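You operate a simulated robot arm through the tools that you are given. There is no shell and no other tool. Be economical: measure what you need, move in short steps, check, and stop when the job is done.

You are at the controls of a simulated robot arm. One attempt, no reset.

## Task
Fetch the sensor pocket from the top of the steel bench and stand it on the yellow card. Take the grey pipe fitting on the top of the steel bench and put it away on the top of the blue tank. Fetch the bottle from the top of the steel bench and stand it on the grey metal disc there. Take the black short pipe on the top of the steel bench and put it away on the top of the blue tank. Take the brass threaded pipe on the top of the steel bench and put it away on the top of the trolley. Put two of the brass pipe fittings from the top of the trolley on the side bench before the controller. Put the orange cap on the top of the trolley away on the top of the steel bench. Turn the curve dial to 1. Take the yellow tape spool and leave it on the black flat ring. Take the 20 A fuse from the top of the steel bench and leave it on the red tape spool. Shut the meter cover. Do these in any order. Set down upright: sensor pocket, bottle, brass threaded pipe.

Only the result counts: the job must be done as asked and must still hold three seconds after the hand-in. Knocking over, shifting, dropping, spilling or breaking anything else fails it. A push-on lid holds only when it is set on centred and level and pressed home; a screw cap is set on level and turned clockwise until tight.

## Robot
A 6-joint arm with a two-finger parallel gripper on a trunk, on a base that drives. Base frame: it is fixed to the floor where the robot stands at the start and does not move with it; the origin is under the middle of the robot, x ahead of it, y to its left, z up; the surface under the hand at the start is at about z = 860. Lengths are in mm, angles in degrees, forces in N, time in s.
Its first joint turns from -166.0 to 166.0 degrees. Places, roughly: black short pipe (9x4x4 cm) [800, 400, 900]; bottle [1000, 250, 1000]; brass pipe fitting (5x4x4 cm) [-1400, -200, 900]; brass threaded pipe (5x4x6 cm) [900, 500, 900]; curve dial [-3700, 0, 900]; flat ring (11x11x2 cm) [100, -1000, 900]; fuse [500, -750, 750]; grey pipe fitting (3x3x4 cm) [800, 0, 900]; metal disc [1000, 250, 750]; meter cover [1700, -6000, 1600]; orange cap (4x4x3 cm) [-1200, -200, 900]; red tape spool (6x6x2 cm) [600, -1200, 900]; sensor pocket (3x3x8 cm) [900, 0, 900]; side bench before the controller (34x20 cm) [-3520, -20, 800]; top of the blue tank [1300, -4500, 1200]; top of the steel bench [600, -300, 900]; top of the trolley (76x22 cm) [-1400, -160, 840]; yellow card [750, -500, 750]; yellow tape spool (6x6x2 cm) [-2100, 1600, 1300]. Payload 3.91 kg.
The tool frame sits at the grasp point between the pads (the TCP): z along the fingers, y along the line on which they close. The tips reach 30 mm beyond it. The gripper opens to 110 mm. The fingers are 20 mm wide and 10 mm thick; the gripper's body (48 by 112 mm) begins 55 mm behind the TCP.
Orientation is that of the tool frame in the base frame, as a unit quaternion [w, x, y, z]. With the fingers straight down and closing along the base's y, the tool's x points along the base's -x, its y along +y and its z along -z.

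## Interface
- The arm moves only by the tool servo_tool. Its argument "moves" is text: rows parted by semicolons, each of 7 numbers parted by spaces: the shift along the base's x, y, z in mm, then the turn, a rotation vector about the base's x, y, z in rad, then the finger opening in mm, from 0 to 110. In form: x y z rx ry rz fingers; .... A call has 1 to 10 rows; each row shifts and turns the commanded pose from where the row before left it. A row lasts 0.2 s, in which the tool goes at most 50 mm and 8.6 degrees; a call with a longer step from one row to the next is refused whole, and so is a gripper value outside its range. Where a pose cannot be reached the arm comes as near as it can. A force on the tool above 40 N (or 10 N above the force at the start of the call, whichever is more), or a blocked arm, ends the call early, and 0.2 s more pass. Each finger travels about 108 mm/s and halts on what it meets, pressing with about 24 N; the grip force reading is that of the motor and also rises with nothing between the fingers. The clock runs only during rows and for 0.2 s after the last one: add rows that do not move to give the fingers time. It gives the time, the measured TCP pose, the force on the tool (base axes), the opening and the grip force at its end, in the units of the frame above (readings bear some noise), with the torque about the TCP (base axes, N m) and any sound that the robot's microphone picked up, and new pictures: "views" is both (left out), scene, wrist or none.
- Cameras (640 x 400 px; columns grow to the right, rows downward): "scene" is now at [415.8, -565.8, 1271.9]; the picture's right is [0.00, -0.45, 0.89], its down [-0.92, 0.36, 0.18] and it looks along [-0.40, -0.82, -0.41] (base axes); focal length 214 px, centre (320, 200). "wrist" rides on the gripper at [72, 17, -103] in the tool frame; the picture's right is [-0.23, 0.97, 0.00], its down [-0.76, -0.18, -0.62] and it looks along [-0.61, -0.14, 0.78] (tool axes); focal length 222 px, centre (320, 200). There is no depth. A picture from a camera that has moved, and an enlarged one, comes with that camera's place and axes in the base frame and with its lens.
- roll_base(legs): drives the robot by 1 to 6 legs, each [ahead, left, turn to the left] in mm, mm and degrees, along the robot's own axes; the way and the turn of a leg run together, so that a leg with both is an arc; at most 1500 mm and 180 degrees a leg. The arm and the cameras ride along, it lands a little off, and it stops where it bumps. It gives what a move gives, and a new picture of the scene camera.
- pan_tilt(pan, tilt): turns the head with the scene camera to pan (to the left, within 80 degrees either way) and tilt (down, from -29 to 69), counted from straight ahead of the robot. It gives what a move gives, and a new picture of the scene camera.
- inspect(camera, box): a new picture of the part [left, top, right, bottom] of that camera's present view, enlarged. It takes no simulated time.
- hand_in(): hands the job in; it is judged then, once.

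Go step by step. Nothing tells you exact positions but the pictures and the camera data: compare them with the known pose of the tool, close in by small moves and look again before you grip or let go. The budget is 546 turns and 360 pictures, counting those below and the enlarged ones. Unless the task says otherwise, let go and move clear before handing in.

The tools are called by a JSON object that holds its "method" and its "body". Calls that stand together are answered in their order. servo_tool: Moves the arm, as the interface text tells. Its arguments: {"type":"object","properties":{"moves":{"type":"string"},"views":{"type":"string","enum":["both","scene","wrist","none"]}},"required":["moves"]} The other tools are called the same way: roll_base (legs) drives the base; pan_tilt (pan, tilt) turns the head that bears the scene camera; inspect (camera, box) takes an enlarged picture of a part of a camera's view; hand_in () hands the job in.

At the start:

```text
clock: 0.0
tcp_pos: [344.4, -482.7, 1182.4]
orientation: [-0.001, 0.0, 1.0, 0.0]
force: [0.0, 0.9, 0.2]
ft_torque: [-0.01, 0.06, 0.02]
grip_width: 110.1
grip_force: 0.2
robot x, y, heading: [-2.0, -1.6, -0.2]
head pan, tilt: [-63.4, 23.4]
```

scene: 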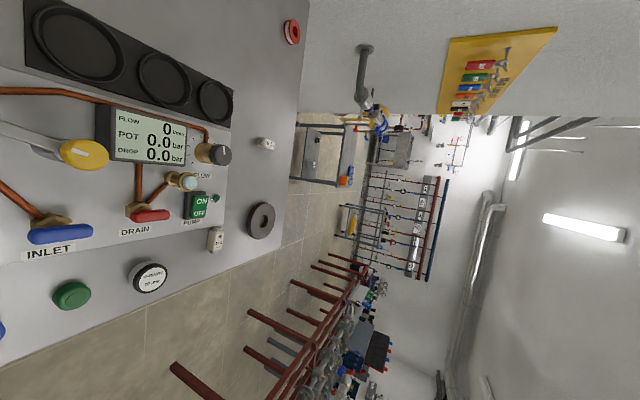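
wrist: 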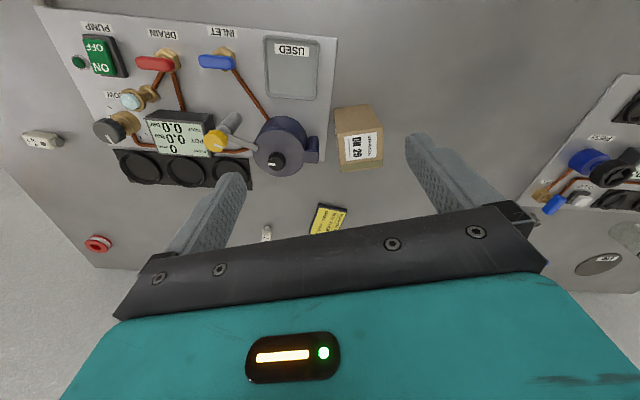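

I see the steel bench from a sideways-mounted head camera. I'll look around the bench first by panning the head.

{"method": "pan_tilt", "body": {"pan": 0, "tilt": 50}}

{"method": "pan_tilt", "body": {"pan": 60, "tilt": 40}}

{"method": "pan_tilt", "body": {"pan": -60, "tilt": 60}}

```text
clock: 1.3
tcp_pos: [343.9, -484.1, 1182.2]
orientation: [0.0, 0.0, 1.0, 0.0]
force: [-1.0, 0.5, -0.8]
ft_torque: [0.06, -0.02, 0.0]
grip_width: 110.1
grip_force: 0.0
robot x, y, heading: [1.2, 1.5, -0.1]
head pan, tilt: [0.0, 50.0]
camera scene: at [375.8, -483.1, 1236.3], right [0.0, -1.0, 0.0], down [-0.64, 0.0, 0.77], along [-0.77, 0.0, -0.64], focal length 214 px, centre (320, 200)
```

scene: 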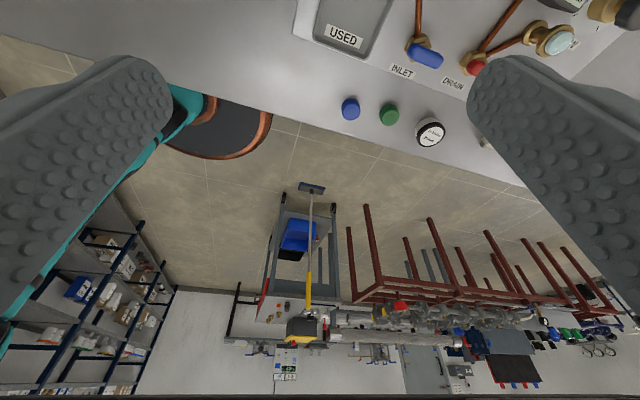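

```text
clock: 2.6
tcp_pos: [342.6, -483.6, 1181.3]
orientation: [0.0, -0.001, 1.0, -0.001]
force: [-0.6, 0.5, -0.4]
ft_torque: [-0.01, 0.0, 0.02]
grip_width: 110.0
grip_force: 0.0
robot x, y, heading: [-3.3, -2.1, -0.0]
head pan, tilt: [60.0, 40.0]
camera scene: at [390.0, -409.5, 1270.8], right [0.0, -0.5, -0.87], down [-0.77, -0.56, 0.32], along [-0.64, 0.66, -0.38], focal length 214 px, centre (320, 200)
```

scene: 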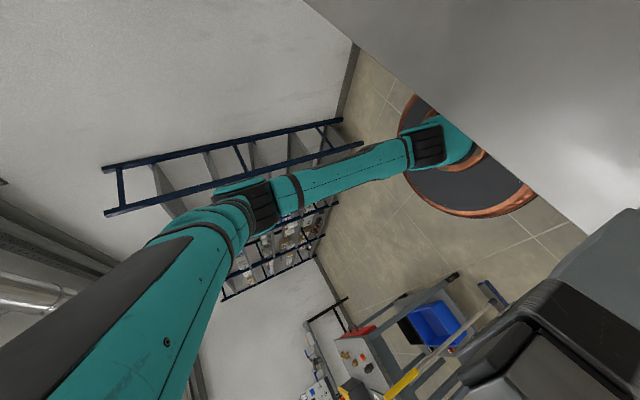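

```text
clock: 4.6
tcp_pos: [343.3, -482.9, 1182.2]
orientation: [-0.001, 0.0, 1.0, 0.0]
force: [-0.5, 1.0, 0.1]
ft_torque: [-0.02, -0.03, 0.02]
grip_width: 110.0
grip_force: 0.1
robot x, y, heading: [-1.7, 1.2, 0.0]
head pan, tilt: [-60.0, 60.0]
camera scene: at [363.2, -540.8, 1280.0], right [0.0, -0.5, 0.87], down [-0.5, 0.75, 0.43], along [-0.87, -0.43, -0.25], focal length 214 px, centre (320, 200)
```

scene: 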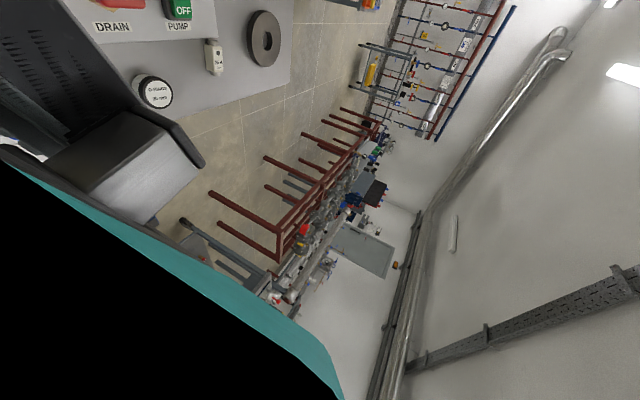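

The "head" camera in fact rides with the hand; tilt 0 and pan 0 should look along the fingers, straight down. I'll check this and also the view ahead.

{"method": "pan_tilt", "body": {"pan": 0, "tilt": 0}}

{"method": "pan_tilt", "body": {"pan": 0, "tilt": -29}}

{"method": "pan_tilt", "body": {"pan": 60, "tilt": -20}}

{"method": "pan_tilt", "body": {"pan": -60, "tilt": -20}}

```text
clock: 5.9
tcp_pos: [343.6, -482.7, 1182.6]
orientation: [0.0, 0.0, 1.0, 0.0]
force: [0.0, -0.1, 0.5]
ft_torque: [-0.02, -0.02, 0.02]
grip_width: 110.1
grip_force: 0.1
robot x, y, heading: [-3.0, 0.6, -0.2]
head pan, tilt: [0.0, 0.0]
camera scene: at [453.6, -483.2, 1223.3], right [0.0, -1.0, 0.0], down [-1.0, 0.0, 0.0], along [0.0, 0.0, -1.0], focal length 214 px, centre (320, 200)
```

scene: 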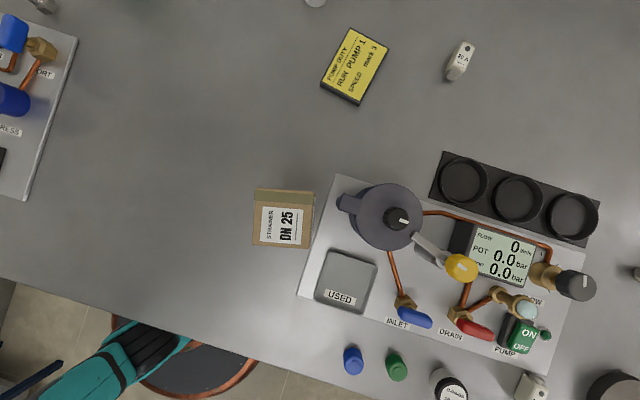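

```text
clock: 6.9
tcp_pos: [343.4, -483.4, 1183.3]
orientation: [0.0, 0.0, 1.0, 0.0]
force: [-0.4, 0.5, 0.3]
ft_torque: [0.01, 0.02, 0.03]
grip_width: 110.1
grip_force: 0.0
robot x, y, heading: [2.5, -2.5, 0.1]
head pan, tilt: [0.0, -28.6]
camera scene: at [493.7, -483.1, 1246.3], right [0.0, -1.0, 0.0], down [-0.88, 0.0, -0.48], along [0.48, 0.0, -0.88], focal length 214 px, centre (320, 200)
```

scene: 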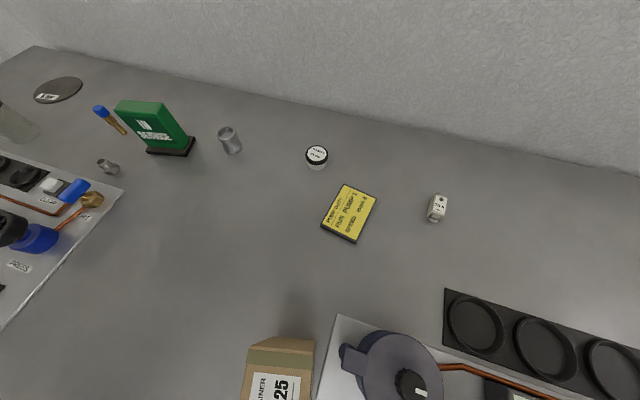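

```text
clock: 8.2
tcp_pos: [343.1, -483.0, 1181.6]
orientation: [0.0, 0.0, 1.0, 0.0]
force: [0.7, 0.8, -0.2]
ft_torque: [0.01, 0.0, -0.02]
grip_width: 109.9
grip_force: 0.0
robot x, y, heading: [0.5, 0.3, 0.3]
head pan, tilt: [60.0, -20.0]
camera scene: at [482.9, -417.3, 1275.3], right [0.0, -0.5, -0.87], down [-0.94, 0.3, -0.17], along [0.34, 0.81, -0.47], focal length 214 px, centre (320, 200)
```

scene: 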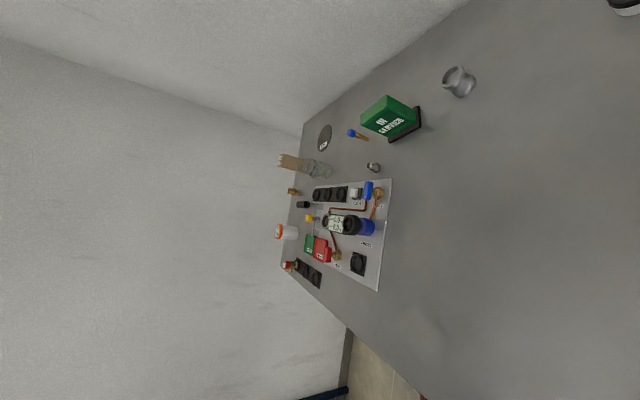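

```text
clock: 10.2
tcp_pos: [344.3, -483.0, 1181.8]
orientation: [0.0, 0.0, 1.0, 0.001]
force: [-0.1, -0.3, 0.7]
ft_torque: [0.0, -0.04, -0.02]
grip_width: 109.8
grip_force: 0.0
robot x, y, heading: [-1.8, -0.3, 0.2]
head pan, tilt: [-60.0, -20.0]
camera scene: at [482.9, -548.9, 1275.3], right [0.0, -0.5, 0.87], down [-0.94, -0.3, -0.17], along [0.34, -0.81, -0.47], focal length 214 px, centre (320, 200)
```

scene: 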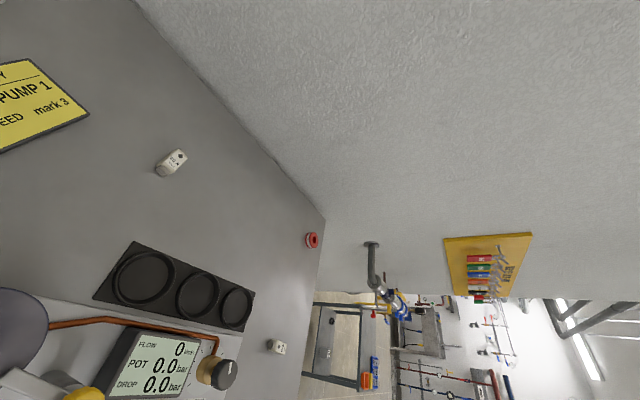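

The tilt‑0 view is a clean top‑down view. I'll leave the head pointing straight down and move the hand over the left half of the bench to survey it.

{"method": "pan_tilt", "body": {"pan": 0, "tilt": 0}}

{"method": "servo_tool", "body": {"moves": "10 45 15 0 0 0 110;10 45 15 0 0 0 110;10 45 15 0 0 0 110;10 45 15 0 0 0 110;10 45 15 0 0 0 110;10 45 15 0 0 0 110;10 45 15 0 0 0 110;10 45 15 0 0 0 110;10 45 15 0 0 0 110;10 45 15 0 0 0 110", "views": "scene"}}

{"method": "servo_tool", "body": {"moves": "10 45 0 0 0 0 110;10 45 0 0 0 0 110;10 45 0 0 0 0 110;10 45 0 0 0 0 110;10 45 0 0 0 0 110;10 45 0 0 0 0 110;10 45 0 0 0 0 110", "views": "both"}}

```text
clock: 11.5
tcp_pos: [343.9, -481.6, 1182.4]
orientation: [0.0, 0.0, 1.0, -0.001]
force: [-0.2, -0.4, 0.4]
ft_torque: [-0.02, 0.01, -0.05]
grip_width: 109.8
grip_force: 0.0
robot x, y, heading: [-2.6, -4.2, -0.1]
head pan, tilt: [0.0, 0.0]
camera scene: at [453.7, -483.2, 1223.4], right [0.0, -1.0, 0.0], down [-1.0, 0.0, 0.0], along [0.0, 0.0, -1.0], focal length 214 px, centre (320, 200)
```

scene: 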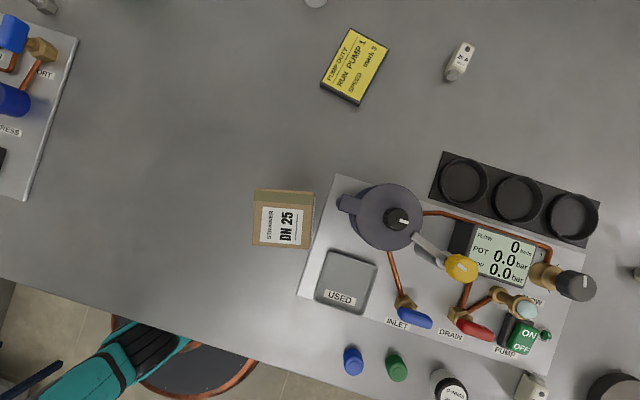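

```text
clock: 13.7
tcp_pos: [447.3, -33.1, 1300.4]
orientation: [0.004, -0.001, 1.0, 0.0]
force: [-0.3, -0.3, -0.5]
ft_torque: [0.02, -0.07, -0.04]
grip_width: 110.0
grip_force: 0.0
out of reach, approached as far as the arm can: row 8, 9, 10
robot x, y, heading: [-4.0, -0.1, 0.3]
head pan, tilt: [0.0, 0.0]
camera scene: at [557.3, -33.7, 1342.8], right [0.0, -1.0, 0.0], down [-1.0, 0.0, -0.01], along [0.01, 0.0, -1.0], focal length 214 px, centre (320, 200)
```

scene: 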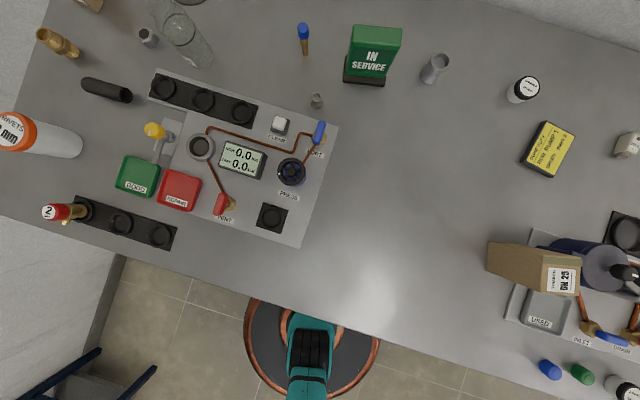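

```text
clock: 15.3
tcp_pos: [515.3, 280.9, 1298.5]
orientation: [0.001, 0.0, 1.0, 0.001]
force: [-0.8, -1.2, 0.9]
ft_torque: [0.04, -0.08, 0.01]
grip_width: 109.9
grip_force: 0.0
robot x, y, heading: [0.6, 0.7, 0.2]
head pan, tilt: [0.0, 0.0]
camera scene: at [625.0, 279.4, 1339.7], right [0.0, -1.0, 0.0], down [-1.0, 0.0, 0.0], along [0.0, 0.0, -1.0], focal length 214 px, centre (320, 200)
camera wrist: at [443.0, 296.1, 1400.5], right [0.23, 0.97, 0.0], down [0.76, -0.18, 0.62], along [0.61, -0.14, -0.78], focal length 222 px, centre (320, 200)
```

scene: 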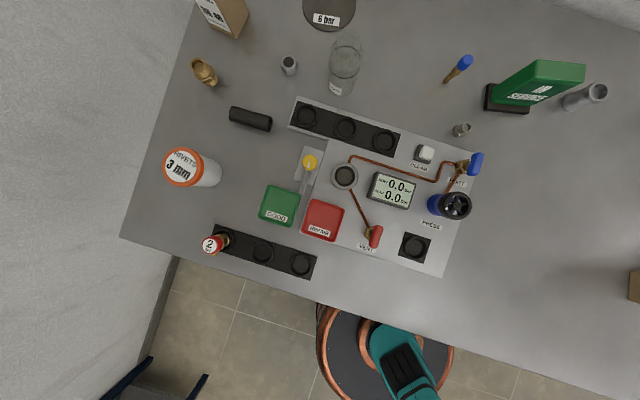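
wrist: 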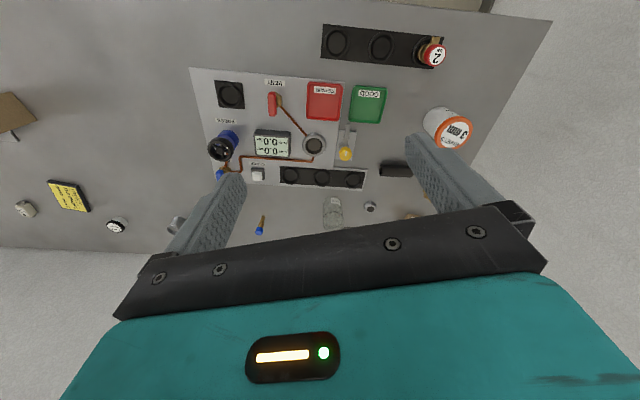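

From triangulation the bench top is at z≈860. The sensor pocket, blue headed with a brass stem, is near (902,-13), the card at (677,-542), and the grey fitting at (772,-17). I'll move above the pocket.

{"method": "servo_tool", "body": {"moves": "30.5 -32.2 -21 0 0 0 60;30.5 -32.2 -21 0 0 0 60;30.5 -32.2 -21 0 0 0 60;30.5 -32.2 -21 0 0 0 60;30.5 -32.2 -21 0 0 0 60;30.5 -32.2 -21 0 0 0 60;30.5 -32.2 -21 0 0 0 60;30.5 -32.2 -21 0 0 0 60;30.5 -32.2 -21 0 0 0 60", "views": "both"}}

```text
clock: 17.3
tcp_pos: [792.8, -7.2, 1112.5]
orientation: [0.002, -0.002, 1.0, 0.0]
force: [-0.8, 0.3, 1.5]
ft_torque: [-0.02, -0.08, 0.0]
grip_width: 59.9
grip_force: 0.1
robot x, y, heading: [0.3, 2.0, -0.1]
head pan, tilt: [0.0, 0.0]
camera scene: at [903.6, -6.0, 1153.0], right [0.0, -1.0, 0.0], down [-1.0, 0.0, 0.0], along [0.0, 0.0, -1.0], focal length 214 px, centre (320, 200)
camera wrist: at [721.6, 10.6, 1213.7], right [0.23, 0.97, 0.0], down [0.76, -0.18, 0.62], along [0.61, -0.14, -0.78], focal length 222 px, centre (320, 200)
```

scene: 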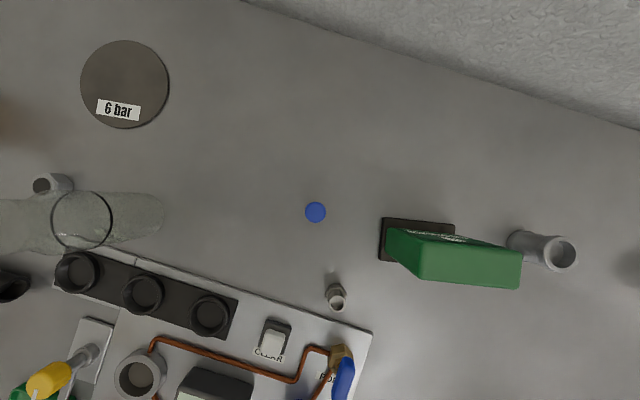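
wrist: 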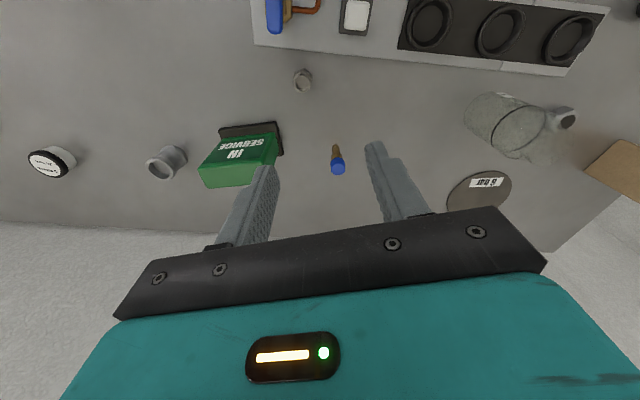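

The pocket's blue head is at about (892,-1). I'll inspect it closely for shape.

{"method": "inspect", "body": {"camera": "wrist", "box": [280, 120, 400, 195]}}

```text
5.33 times, centred on (340, 158) of wrist
camera zoom: at [721.6, 10.6, 1213.7], right [0.23, 0.97, 0.0], down [0.76, -0.18, 0.62], along [0.61, -0.14, -0.78], focal length 1185 px, centre (213, 427)
```

zoom: 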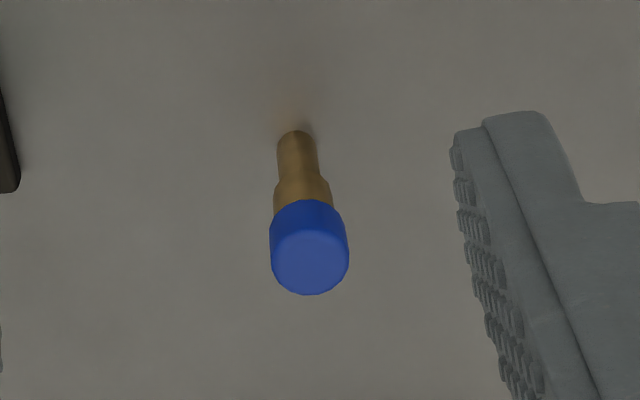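

{"method": "servo_tool", "body": {"moves": "33 2 -33 0 0 0 60;33 2 -33 0 0 0 60;32 1 -34 0 0 0 60;0 0 -30 0 0 0 60;0 0 -5 0 0 0 60", "views": "both"}}

```text
clock: 18.5
tcp_pos: [895.1, -3.1, 976.1]
orientation: [0.0, 0.0, 1.0, 0.0]
force: [-0.5, 0.2, 0.9]
ft_torque: [-0.03, 0.02, -0.03]
grip_width: 60.1
grip_force: 0.1
robot x, y, heading: [1.0, -0.4, -0.3]
head pan, tilt: [0.0, 0.0]
camera scene: at [1003.6, -3.5, 1016.4], right [0.0, -1.0, 0.0], down [-1.0, 0.0, 0.0], along [0.0, 0.0, -1.0], focal length 214 px, centre (320, 200)
camera wrist: at [821.7, 13.3, 1077.4], right [0.23, 0.97, 0.0], down [0.76, -0.18, 0.62], along [0.61, -0.14, -0.78], focal length 222 px, centre (320, 200)
```

scene: 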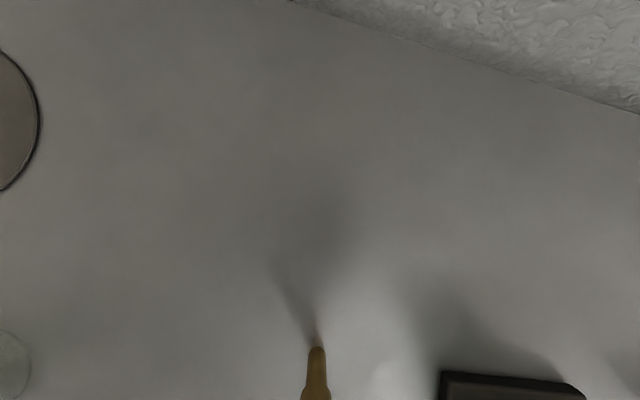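
wrist: 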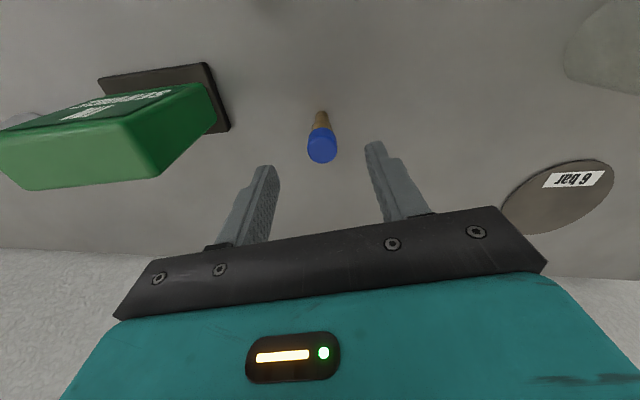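

{"method": "servo_tool", "body": {"moves": "-3 2 -30 0 0 0 60;0 0 -31 0 0 0 60;0 0 0 0 0 0 10;0 0 0 0 0 0 10;0 0 0 0 0 0 10", "views": "wrist"}}

```text
clock: 19.7
tcp_pos: [889.5, -0.8, 916.5]
orientation: [0.0, 0.0, 1.0, 0.0]
force: [0.2, 1.0, 3.2]
ft_torque: [0.05, -0.06, 0.02]
grip_width: 20.4
grip_force: 24.2
robot x, y, heading: [-0.7, -0.5, 0.0]
head pan, tilt: [0.0, 0.0]
camera wrist: at [817.0, 14.4, 1018.6], right [0.23, 0.97, 0.0], down [0.76, -0.18, 0.62], along [0.61, -0.14, -0.78], focal length 222 px, centre (320, 200)
```

wrist: 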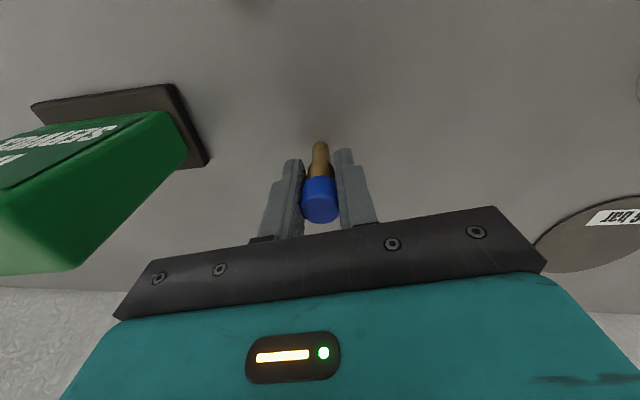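

{"method": "servo_tool", "body": {"moves": "0 0 45 0 0 0 10;0 0 45 0 0 0 10;0 0 45 0 0 0 10;0 0 45 0 0 0 10", "views": "wrist"}}

{"method": "servo_tool", "body": {"moves": "-25 -42 0 0 0 0 10;-25 -42 0 0 0 0 10;-25 -42 0 0 0 0 10;-25 -42 0 0 0 0 10;-25 -42 0 0 0 0 10;-25 -42 0 0 0 0 10;-25 -42 0 0 0 0 10;-25 -42 0 0 0 0 10;-25 -42 0 0 0 0 10;-25 -42 0 0 0 0 10", "views": "none"}}

{"method": "servo_tool", "body": {"moves": "-25 -42 -10 0 0 0 10;-25 -42 -10 0 0 0 10;0 0 0 0 0 0 10", "views": "both"}}

```text
clock: 20.7
tcp_pos: [885.0, -5.8, 1092.0]
orientation: [-0.001, 0.0, 1.0, 0.0]
force: [0.3, -0.8, -2.0]
ft_torque: [-0.01, 0.05, 0.0]
grip_width: 20.6
grip_force: 23.6
robot x, y, heading: [-0.3, -0.3, -0.0]
head pan, tilt: [0.0, 0.0]
camera wrist: at [813.7, 11.2, 1193.9], right [0.23, 0.97, 0.0], down [0.76, -0.18, 0.62], along [0.61, -0.14, -0.78], focal length 222 px, centre (320, 200)
```

wrist: 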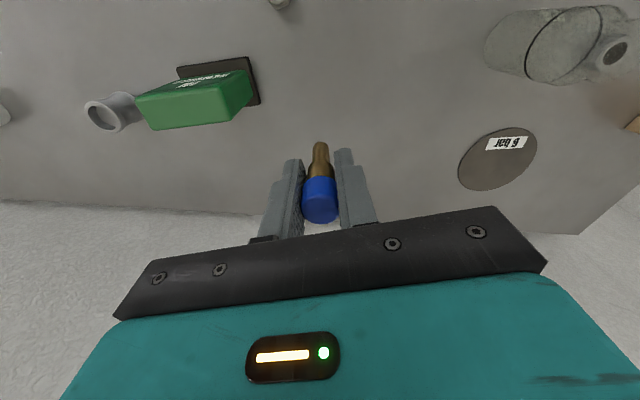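

```text
clock: 22.9
tcp_pos: [636.3, -419.0, 1091.5]
orientation: [-0.001, 0.0, 1.0, 0.0]
force: [0.2, 0.4, 0.1]
ft_torque: [-0.05, 0.01, 0.01]
grip_width: 20.5
grip_force: 23.8
robot x, y, heading: [0.5, -1.2, -0.1]
head pan, tilt: [0.0, 0.0]
```

```text
clock: 23.7
tcp_pos: [587.4, -506.5, 1073.4]
orientation: [0.0, 0.0, 1.0, 0.0]
force: [-1.1, -0.1, -1.1]
ft_torque: [0.02, 0.03, -0.02]
grip_width: 20.7
grip_force: 24.1
robot x, y, heading: [-1.4, 2.2, 0.2]
head pan, tilt: [0.0, 0.0]
camera scene: at [698.1, -506.6, 1114.4], right [0.0, -1.0, 0.0], down [-1.0, 0.0, 0.0], along [0.0, 0.0, -1.0], focal length 214 px, centre (320, 200)
camera wrist: at [516.2, -489.9, 1175.4], right [0.23, 0.97, 0.0], down [0.76, -0.18, 0.62], along [0.61, -0.14, -0.78], focal length 222 px, centre (320, 200)
```

scene: 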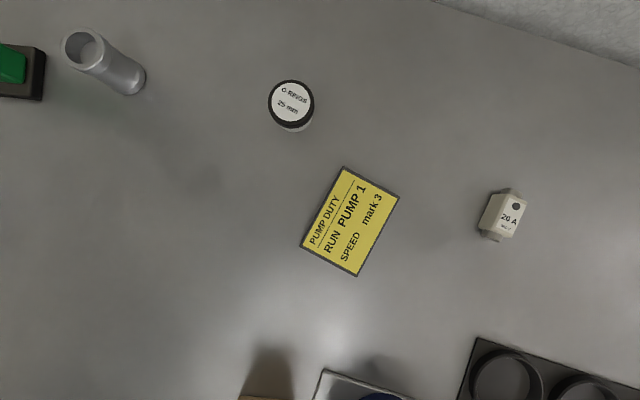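
wrist: 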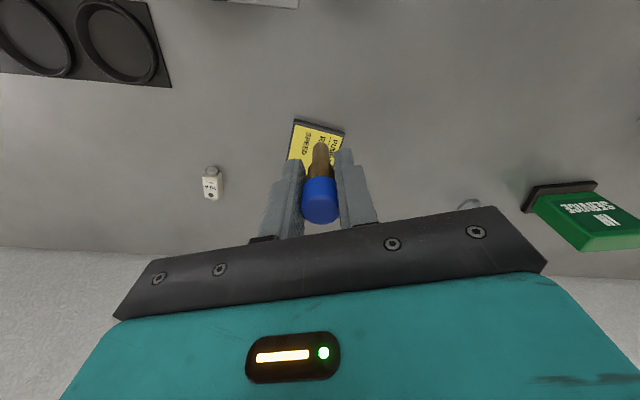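

{"method": "servo_tool", "body": {"moves": "40 -17 0 0 0 0 10;40 -17 -20 0 0 0 10;7 -1 -40 0 0 0 10;0 0 -40 0 0 0 10;0 0 -25 0 0 0 10;0 0 0 0 0 0 10", "views": "wrist"}}

```text
clock: 25.1
tcp_pos: [675.0, -538.3, 950.6]
orientation: [0.0, 0.0, 1.0, 0.0]
force: [0.1, 0.0, -0.8]
ft_torque: [-0.02, 0.01, -0.03]
grip_width: 20.5
grip_force: 24.3
robot x, y, heading: [-0.2, -3.3, -0.0]
head pan, tilt: [0.0, 0.0]
camera wrist: at [603.1, -522.1, 1051.7], right [0.23, 0.97, 0.0], down [0.76, -0.18, 0.62], along [0.61, -0.14, -0.78], focal length 222 px, centre (320, 200)
```

wrist: 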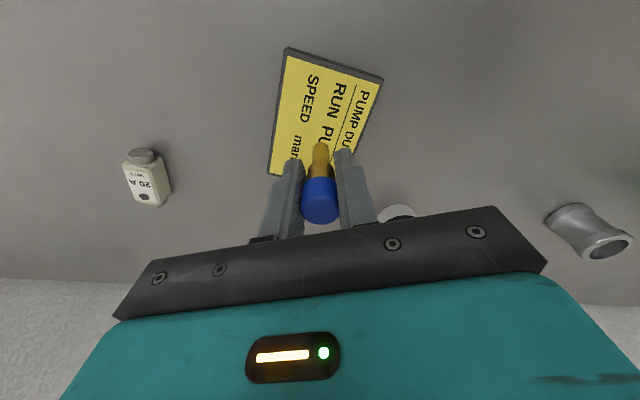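

{"method": "servo_tool", "body": {"moves": "0 0 -10 0 0 0 10;0 0 -8 0 0 0 10;0 0 -4 0 0 0 10;0 0 -3 0 0 0 10;0 0 0 0 0 0 10", "views": "none"}}

```text
clock: 26.3
tcp_pos: [674.8, -540.5, 926.2]
orientation: [0.0, 0.0, 1.0, 0.0]
force: [0.6, -0.4, 20.1]
ft_torque: [-0.02, -0.08, 0.01]
grip_width: 20.6
grip_force: 23.9
robot x, y, heading: [-2.1, -3.4, -0.2]
head pan, tilt: [0.0, 0.0]
```

Contact is made (20 N), so I'll ease up slightly, open, and retreat.

{"method": "servo_tool", "body": {"moves": "0 0 2 0 0 0 10;0 0 0 0 0 0 40;0 0 0 0 0 0 60;0 0 30 0 0 0 60;0 0 45 0 0 0 60;0 0 45 0 0 0 60", "views": "wrist"}}

```text
clock: 27.7
tcp_pos: [672.5, -542.8, 1046.2]
orientation: [-0.001, 0.0, 1.0, 0.001]
force: [-0.2, -0.5, 0.0]
ft_torque: [0.03, 0.0, 0.0]
grip_width: 59.8
grip_force: 0.0
robot x, y, heading: [0.2, 0.5, -0.2]
head pan, tilt: [0.0, 0.0]
camera wrist: at [600.5, -525.8, 1147.8], right [0.23, 0.97, 0.0], down [0.76, -0.18, 0.62], along [0.61, -0.14, -0.78], focal length 222 px, centre (320, 200)
```

wrist: 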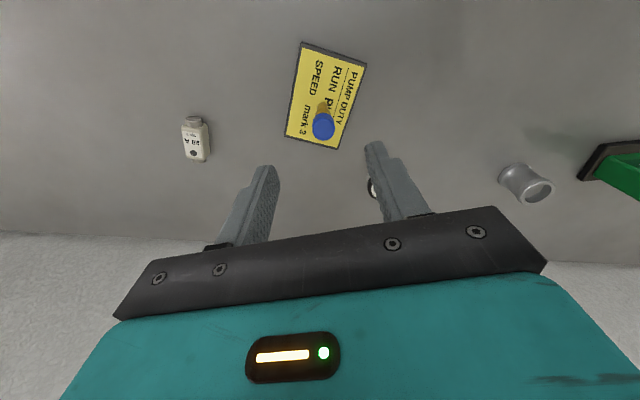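

The pocket is standing on the card. Next is the 20 A fuse at (682,-717), going to the red spool near (607,-1192). I'll raise and tuck the hand, then drive right along the bench.

{"method": "servo_tool", "body": {"moves": "-10 35 15 0 0 0 80;-10 35 15 0 0 0 80;-10 35 15 0 0 0 80;-10 35 15 0 0 0 80;-10 35 15 0 0 0 80;-10 35 15 0 0 0 80;-10 35 15 0 0 0 80", "views": "none"}}

{"method": "roll_base", "body": {"legs": [[-228, -767, 0]]}}

```text
clock: 29.3
tcp_pos: [604.8, -293.9, 1150.8]
orientation: [-0.002, 0.0, 1.0, 0.0]
force: [1.2, -0.4, 0.0]
ft_torque: [0.03, 0.05, 0.01]
grip_width: 80.1
grip_force: 0.1
robot x, y, heading: [0.5, 2.2, 0.0]
head pan, tilt: [0.0, 0.0]
```

```text
clock: 33.6
tcp_pos: [381.0, -1065.3, 1150.2]
orientation: [0.0, -0.004, 1.0, 0.0]
force: [-0.2, -0.3, -0.1]
ft_torque: [-0.02, -0.02, -0.01]
grip_width: 80.0
grip_force: 0.0
robot x, y, heading: [-226.8, -773.9, 0.4]
head pan, tilt: [0.0, 0.0]
camera scene: at [490.7, -1064.6, 1191.4], right [0.01, -1.0, 0.0], down [-1.0, -0.01, 0.0], along [0.0, 0.0, -1.0], focal length 214 px, centre (320, 200)
```

scene: 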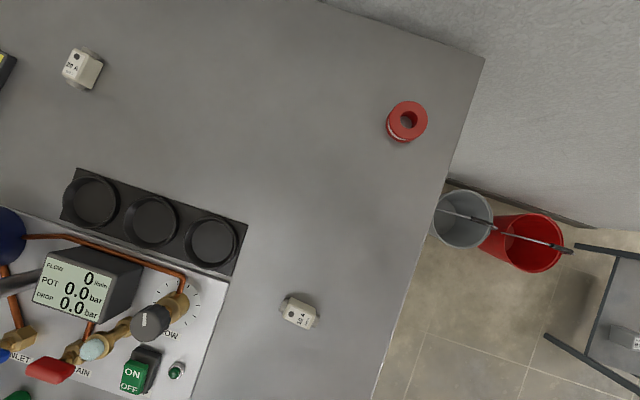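

Red spool is at (606,-1192). I'll move over the 20 A fuse to look closely.

{"method": "servo_tool", "body": {"moves": "20 39 -7 0 0 0 80;20 39 -7 0 0 0 80;20 39 -7 0 0 0 80;20 39 -7 0 0 0 80;20 39 -7 0 0 0 80;20 39 -7 0 0 0 80;20 39 -7 0 0 0 80;20 39 -7 0 0 0 80;20 39 -7 0 0 0 80", "views": "both"}}

{"method": "inspect", "body": {"camera": "scene", "box": [260, 140, 420, 240]}}

```text
clock: 35.6
tcp_pos: [561.0, -713.1, 1087.0]
orientation: [0.0, -0.005, 1.0, 0.0]
force: [-0.2, -1.5, 0.8]
ft_torque: [0.06, -0.06, -0.02]
grip_width: 80.1
grip_force: 0.0
robot x, y, heading: [-225.3, -775.9, 0.4]
head pan, tilt: [0.0, 0.0]
camera scene: at [672.3, -712.4, 1128.7], right [0.01, -1.0, 0.0], down [-1.0, -0.01, 0.0], along [0.0, 0.0, -1.0], focal length 214 px, centre (320, 200)
camera wrist: at [490.2, -697.6, 1189.6], right [0.22, 0.98, 0.0], down [0.76, -0.17, 0.62], along [0.61, -0.14, -0.78], focal length 222 px, centre (320, 200)
```

scene: 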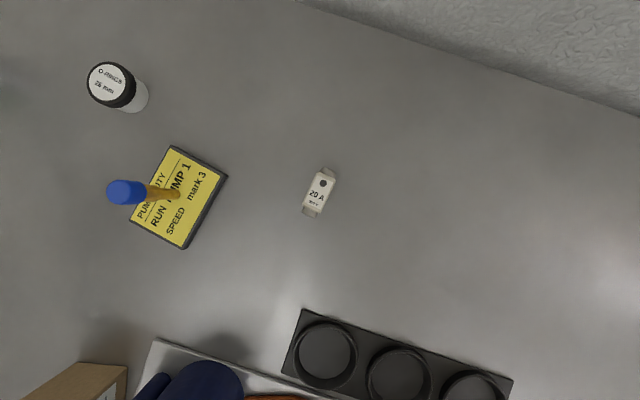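
wrist: 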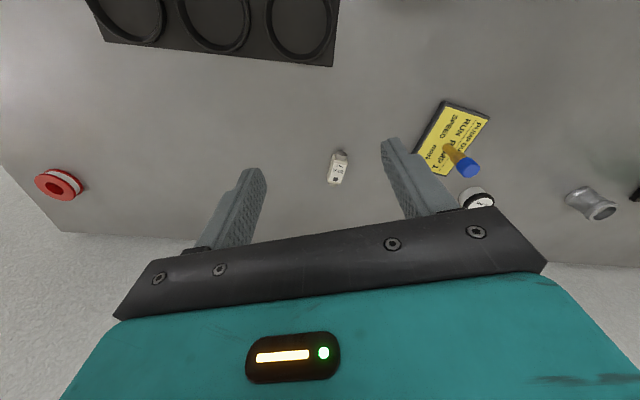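

```text
4.00 times, centred on (340, 190) of scene
camera zoom: at [672.3, -712.4, 1128.7], right [0.01, -1.0, 0.0], down [-1.0, -0.01, 0.0], along [0.0, 0.0, -1.0], focal length 858 px, centre (240, 240)
```

zoom: 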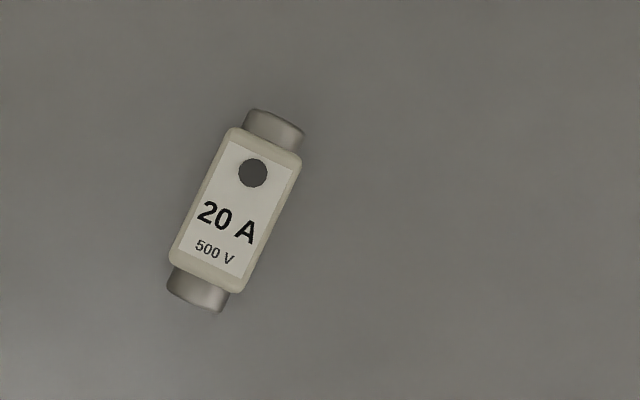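

{"method": "servo_tool", "body": {"moves": "40 0 -33 0 0 -0.1497 60;40 0 -33 0 0 -0.1497 60;38 2 -33 0 0 -0.1497 60;0 0 -38 0 0 0 60;0 0 0 0 0 0 60", "views": "both"}}

```text
refused: row 1 steps farther than a row can; nothing moved
```

{"method": "servo_tool", "body": {"moves": "30 0 -33 0 0 -0.15 60;30 0 -33 0 0 -0.15 60;30 1 -33 0 0 -0.149 60;28 1 -30 0 0 0 60;0 0 -8 0 0 0 60", "views": "both"}}

```text
clock: 36.8
tcp_pos: [679.3, -712.6, 952.3]
orientation: [0.001, 0.217, 0.976, 0.0]
force: [-0.5, -0.4, 0.8]
ft_torque: [0.0, -0.01, 0.01]
grip_width: 59.8
grip_force: 0.1
robot x, y, heading: [-227.1, -777.8, 0.7]
head pan, tilt: [0.0, 0.0]
camera scene: at [779.2, -759.6, 993.4], right [-0.42, -0.91, 0.0], down [-0.91, 0.42, 0.0], along [0.0, 0.0, -1.0], focal length 214 px, centre (320, 200)
camera wrist: at [621.8, -666.9, 1054.2], right [0.62, 0.79, 0.0], down [0.61, -0.48, 0.62], along [0.49, -0.39, -0.78], focal length 222 px, centre (320, 200)
```

scene: 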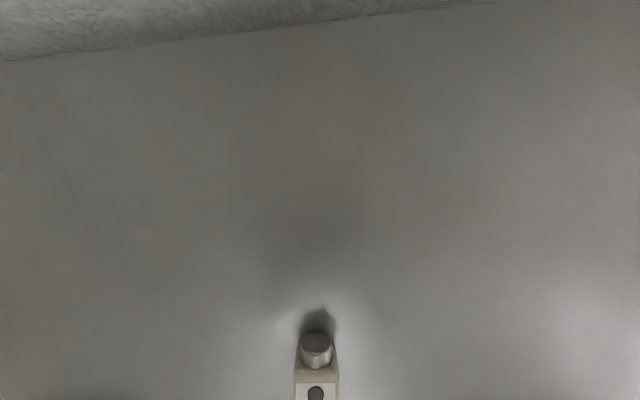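
wrist: 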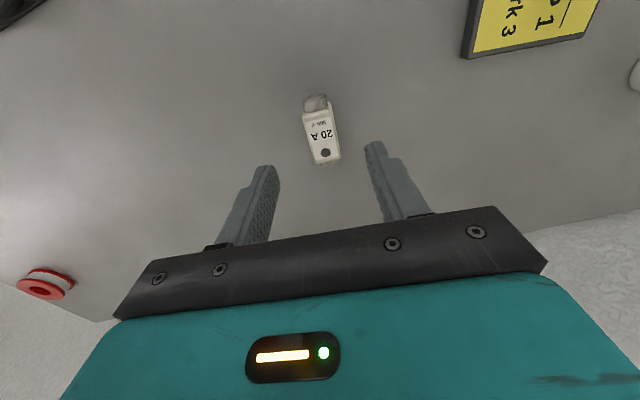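

{"method": "servo_tool", "body": {"moves": "0 1 -30 0 0 0 60;0 0 -24 0 0 0 60;0 0 -5 0 0 0 60;0 0 0 0 0 0 10;0 0 0 0 0 0 10;0 0 0 0 0 0 10", "views": "wrist"}}

```text
clock: 38.2
tcp_pos: [678.3, -712.8, 890.7]
orientation: [0.0, 0.217, 0.976, 0.0]
force: [-0.1, -0.2, -0.2]
ft_torque: [-0.01, 0.02, 0.01]
grip_width: 23.0
grip_force: 24.3
robot x, y, heading: [-225.0, -777.7, 0.6]
head pan, tilt: [0.0, 0.0]
camera wrist: at [621.1, -666.9, 993.0], right [0.62, 0.79, 0.0], down [0.61, -0.48, 0.62], along [0.49, -0.39, -0.78], focal length 222 px, centre (320, 200)
```

wrist: 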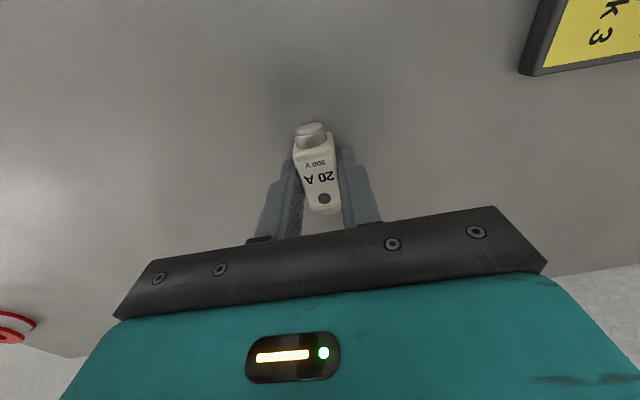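

{"method": "servo_tool", "body": {"moves": "0 0 40 0 0 0 10;0 0 40 0 0 0 10;-7 -40 20 0 0 0 10;-7 -48 0 0 0 0 10;-7 -48 0 0 0 0 10;-7 -48 0 0 0 0 10;-7 -48 0 0 0 0 10;-7 -48 0 0 0 0 10;-7 -48 0 0 0 0 10;-7 -48 0 0 0 0 10", "views": "none"}}

{"method": "servo_tool", "body": {"moves": "-7 -48 0 0 0 0 10;-9 -40 0 0 0 0 10;0 0 0 0 0 0 10", "views": "wrist"}}

```text
clock: 40.4
tcp_pos: [624.3, -1088.6, 990.7]
orientation: [0.0, 0.216, 0.976, -0.001]
force: [0.6, 1.2, 0.7]
ft_torque: [-0.05, 0.03, 0.0]
grip_width: 23.2
grip_force: 24.4
robot x, y, heading: [-228.3, -774.3, 0.7]
head pan, tilt: [0.0, 0.0]
```

```text
clock: 41.2
tcp_pos: [607.9, -1179.7, 992.1]
orientation: [0.0, 0.217, 0.976, 0.001]
force: [0.5, 0.8, -1.5]
ft_torque: [0.01, 0.01, 0.0]
grip_width: 23.5
grip_force: 23.6
robot x, y, heading: [-227.0, -777.0, 0.7]
head pan, tilt: [0.0, 0.0]
camera wrist: at [550.0, -1134.2, 1094.2], right [0.62, 0.79, 0.0], down [0.61, -0.48, 0.62], along [0.49, -0.39, -0.78], focal length 222 px, centre (320, 200)
```

wrist: 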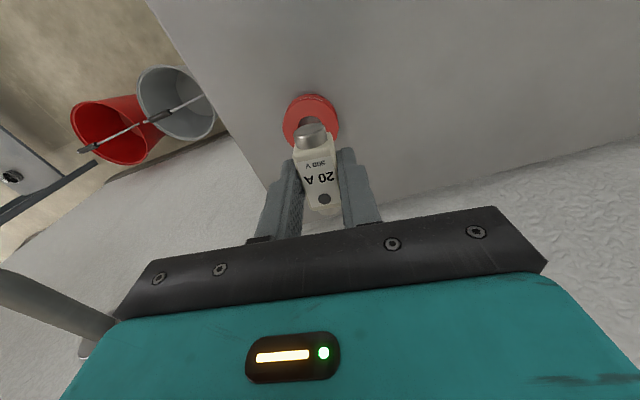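

{"method": "servo_tool", "body": {"moves": "-3 -10 -30 0 0 0 10;0 0 -30 0 0 0 10;0 0 -8 0 0 0 10;0 0 0 0 0 0 10", "views": "wrist"}}

```text
clock: 42.2
tcp_pos: [603.3, -1185.7, 923.2]
orientation: [0.0, 0.217, 0.976, 0.0]
force: [0.3, -0.4, -1.5]
ft_torque: [0.0, 0.02, 0.0]
grip_width: 22.9
grip_force: 23.8
robot x, y, heading: [-226.0, -777.8, 0.4]
head pan, tilt: [0.0, 0.0]
camera wrist: at [545.8, -1140.9, 1025.1], right [0.62, 0.79, 0.0], down [0.61, -0.48, 0.62], along [0.49, -0.39, -0.78], focal length 222 px, centre (320, 200)
```

wrist: 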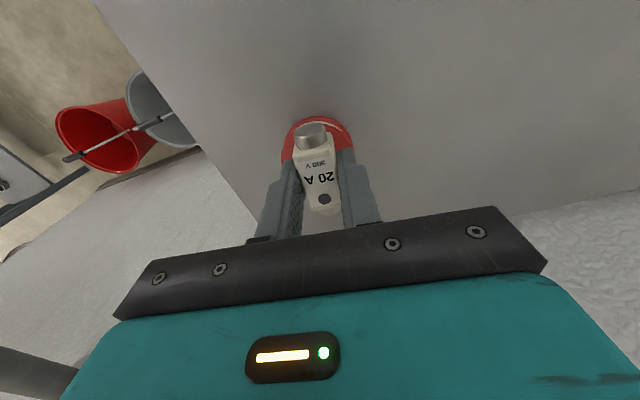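

{"method": "servo_tool", "body": {"moves": "1 -3 -6 0 0 0 10;0 0 -3 0 0 0 10;0 0 -2 0 0 0 10;0 0 0 0 0 0 10", "views": "none"}}

```text
clock: 43.2
tcp_pos: [604.6, -1188.3, 912.8]
orientation: [0.0, 0.217, 0.976, 0.0]
force: [0.4, -1.0, -1.3]
ft_torque: [0.0, -0.01, -0.02]
grip_width: 23.0
grip_force: 23.4
robot x, y, heading: [-222.3, -776.7, 0.8]
head pan, tilt: [0.0, 0.0]
```

{"method": "servo_tool", "body": {"moves": "0 0 -2 0 0 0 10;0 0 -1 0 0 0 10;0 0 0 0 0 0 10", "views": "wrist"}}

```text
clock: 44.0
tcp_pos: [605.4, -1188.1, 910.8]
orientation: [0.001, 0.217, 0.976, 0.0]
force: [1.5, -0.2, 19.5]
ft_torque: [-0.08, -0.08, -0.02]
grip_width: 23.1
grip_force: 23.9
robot x, y, heading: [-227.7, -776.6, 0.5]
head pan, tilt: [0.0, 0.0]
camera wrist: at [546.6, -1142.2, 1012.1], right [0.62, 0.79, 0.0], down [0.61, -0.48, 0.62], along [0.49, -0.39, -0.78], focal length 222 px, centre (320, 200)
```

wrist: 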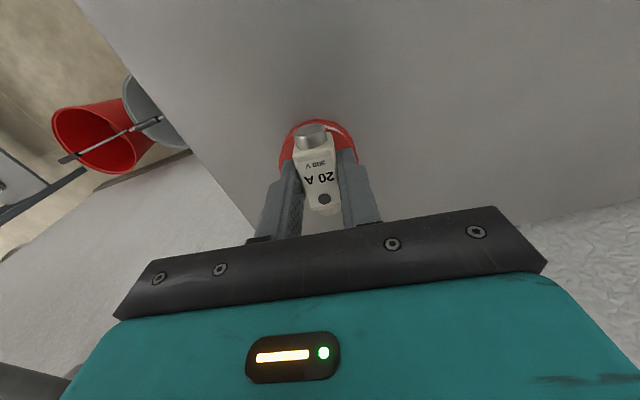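

{"method": "servo_tool", "body": {"moves": "0 0 1.5 0 0 0 10;0 0 0 0 0 0 40;0 0 0 0 0 0 60;0 0 30 0 0 0 60;0 0 45 0 0 0 60;0 0 45 0 0 0 60", "views": "wrist"}}

{"method": "inspect", "body": {"camera": "wrist", "box": [270, 60, 390, 135]}}

```text
clock: 45.4
tcp_pos: [603.0, -1186.8, 1026.8]
orientation: [-0.001, 0.217, 0.976, 0.001]
force: [-0.1, -0.5, -0.8]
ft_torque: [0.04, 0.06, -0.02]
grip_width: 59.8
grip_force: 0.2
robot x, y, heading: [-229.2, -776.3, 0.6]
head pan, tilt: [0.0, 0.0]
camera wrist: at [544.9, -1141.1, 1129.3], right [0.62, 0.79, 0.0], down [0.62, -0.48, 0.62], along [0.49, -0.39, -0.78], focal length 222 px, centre (320, 200)
```

wrist: 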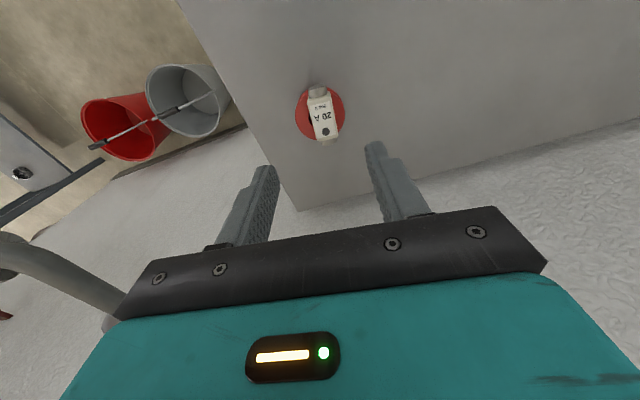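

```text
5.33 times, centred on (330, 98) of wrist
camera zoom: at [544.9, -1141.1, 1129.3], right [0.62, 0.79, 0.0], down [0.62, -0.48, 0.62], along [0.49, -0.39, -0.78], focal length 1185 px, centre (267, 747)
```

zoom: 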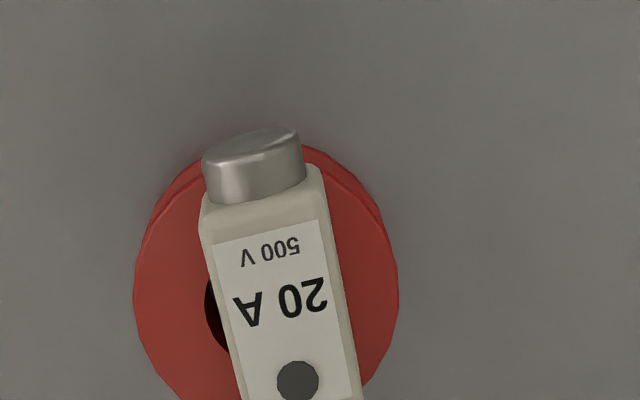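

Fuse sits on the spool. Now I'll tuck the hand and drive left along the bench to the bottle and disc.

{"method": "servo_tool", "body": {"moves": "-27 38 13 0 0 0.15 80;-27 38 13 0 0 0.15 80;-27 38 13 0 0 0.149 80;-27 38 13 0 0 0 80;-27 38 13 0 0 0 80;-27 38 13 0 0 0 80;-27 38 13 0 0 0 80;-27 38 13 0 0 0 80;-27 38 13 0 0 0 80;-27 38 13 0 0 0 80", "views": "none"}}

{"method": "roll_base", "body": {"legs": [[358, 1080, 0]]}}

```text
clock: 47.6
tcp_pos: [335.6, -809.5, 1160.2]
orientation: [-0.001, -0.006, 1.0, 0.0]
force: [-0.3, 0.7, -0.8]
ft_torque: [0.04, 0.08, 0.0]
grip_width: 79.7
grip_force: 0.1
robot x, y, heading: [-227.0, -776.9, 0.7]
head pan, tilt: [0.0, 0.0]
```

```text
clock: 53.3
tcp_pos: [688.9, 236.8, 1161.5]
orientation: [0.0, 0.01, 1.0, 0.0]
force: [0.3, 0.8, 0.2]
ft_torque: [0.01, -0.01, -0.02]
grip_width: 79.8
grip_force: 0.0
robot x, y, heading: [130.5, 287.2, -1.2]
head pan, tilt: [0.0, 0.0]
camera scene: at [798.2, 235.2, 1202.0], right [-0.02, -1.0, 0.0], down [-1.0, 0.02, 0.0], along [0.0, 0.0, -1.0], focal length 214 px, centre (320, 200)
```

scene: 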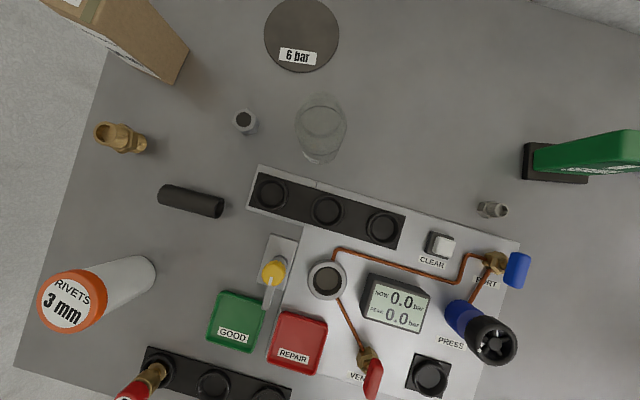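

{"method": "inspect", "body": {"camera": "scene", "box": [240, 70, 400, 170]}}

{"method": "servo_tool", "body": {"moves": "0 0 0 0 0 0 80", "views": "wrist"}}

```text
4.00 times, centred on (320, 120) of scene
camera zoom: at [798.2, 235.2, 1202.0], right [-0.02, -1.0, 0.0], down [-1.0, 0.02, 0.0], along [0.0, 0.0, -1.0], focal length 858 px, centre (320, 520)
```

zoom: 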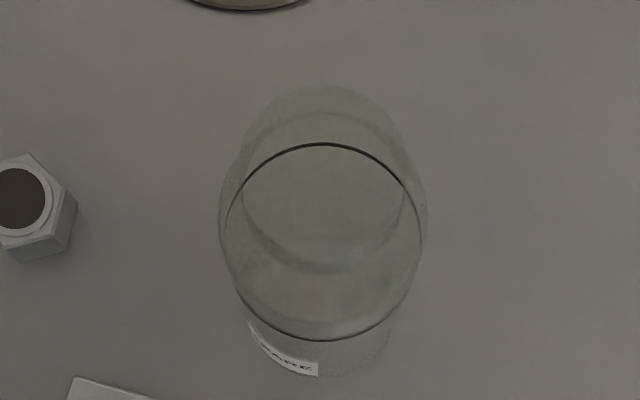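

```text
clock: 53.7
tcp_pos: [688.3, 237.2, 1161.5]
orientation: [0.0, 0.009, 1.0, -0.001]
force: [0.4, 0.1, 0.0]
ft_torque: [-0.01, -0.04, -0.03]
grip_width: 80.1
grip_force: 0.1
robot x, y, heading: [129.2, 287.0, -0.9]
head pan, tilt: [0.0, 0.0]
camera wrist: at [616.7, 255.5, 1262.9], right [0.25, 0.97, 0.0], down [0.76, -0.19, 0.62], along [0.6, -0.15, -0.78], focal length 222 px, centre (320, 200)
```

wrist: 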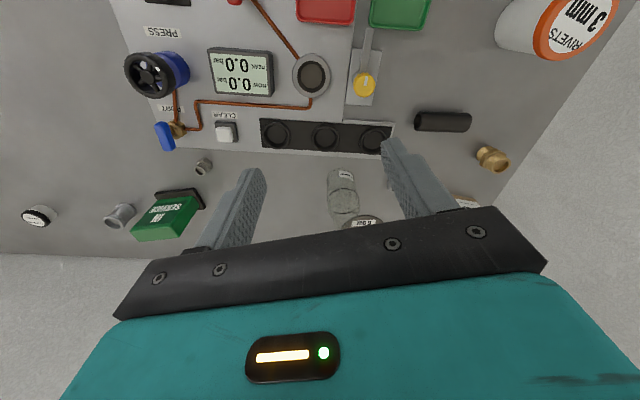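

{"method": "inspect", "body": {"camera": "wrist", "box": [280, 145, 408, 225]}}

{"method": "pan_tilt", "body": {"pan": 0, "tilt": -29}}

{"method": "inspect", "body": {"camera": "scene", "box": [240, 190, 400, 290]}}

```text
5.00 times, centred on (344, 185) of wrist
camera zoom: at [616.7, 255.5, 1262.9], right [0.25, 0.97, 0.0], down [0.76, -0.19, 0.62], along [0.6, -0.15, -0.78], focal length 1111 px, centre (200, 275)
```

zoom: 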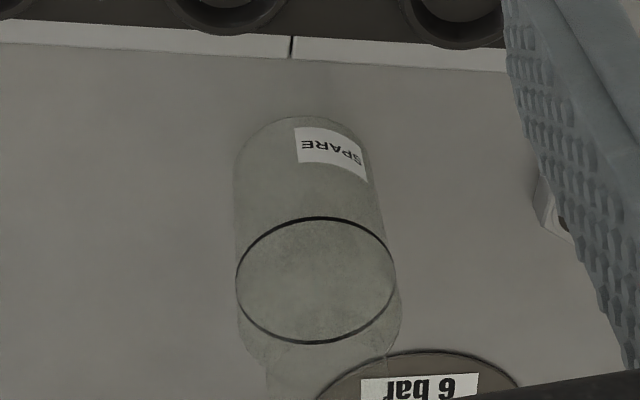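

```text
clock: 54.7
tcp_pos: [687.3, 238.7, 1162.0]
orientation: [-0.001, 0.01, 1.0, -0.001]
force: [0.1, -0.7, 0.5]
ft_torque: [0.02, 0.01, 0.0]
grip_width: 80.0
grip_force: 0.0
robot x, y, heading: [128.0, 287.3, -1.1]
head pan, tilt: [0.0, -28.6]
camera scene: at [838.2, 234.4, 1224.9], right [-0.02, -1.0, 0.0], down [-0.88, 0.02, -0.48], along [0.48, -0.01, -0.88], focal length 214 px, centre (320, 200)
```

scene: 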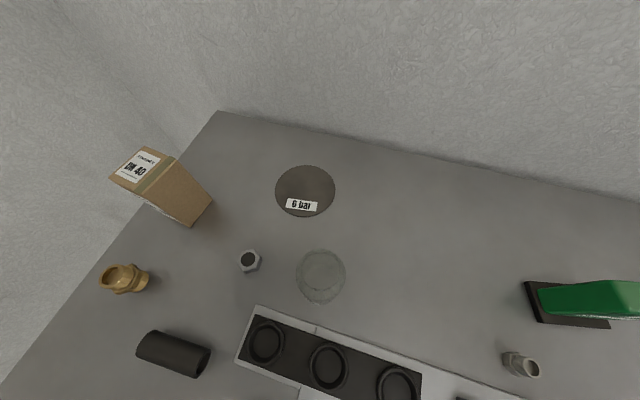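

```text
4.00 times, centred on (320, 240) of scene
camera zoom: at [838.2, 234.4, 1224.9], right [-0.02, -1.0, 0.0], down [-0.88, 0.02, -0.48], along [0.48, -0.01, -0.88], focal length 858 px, centre (320, 40)
```

zoom: 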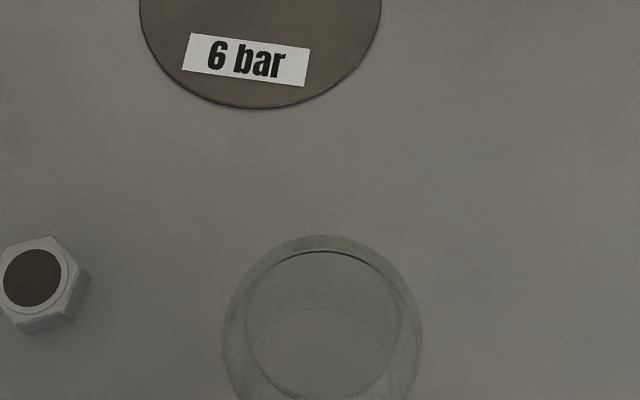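

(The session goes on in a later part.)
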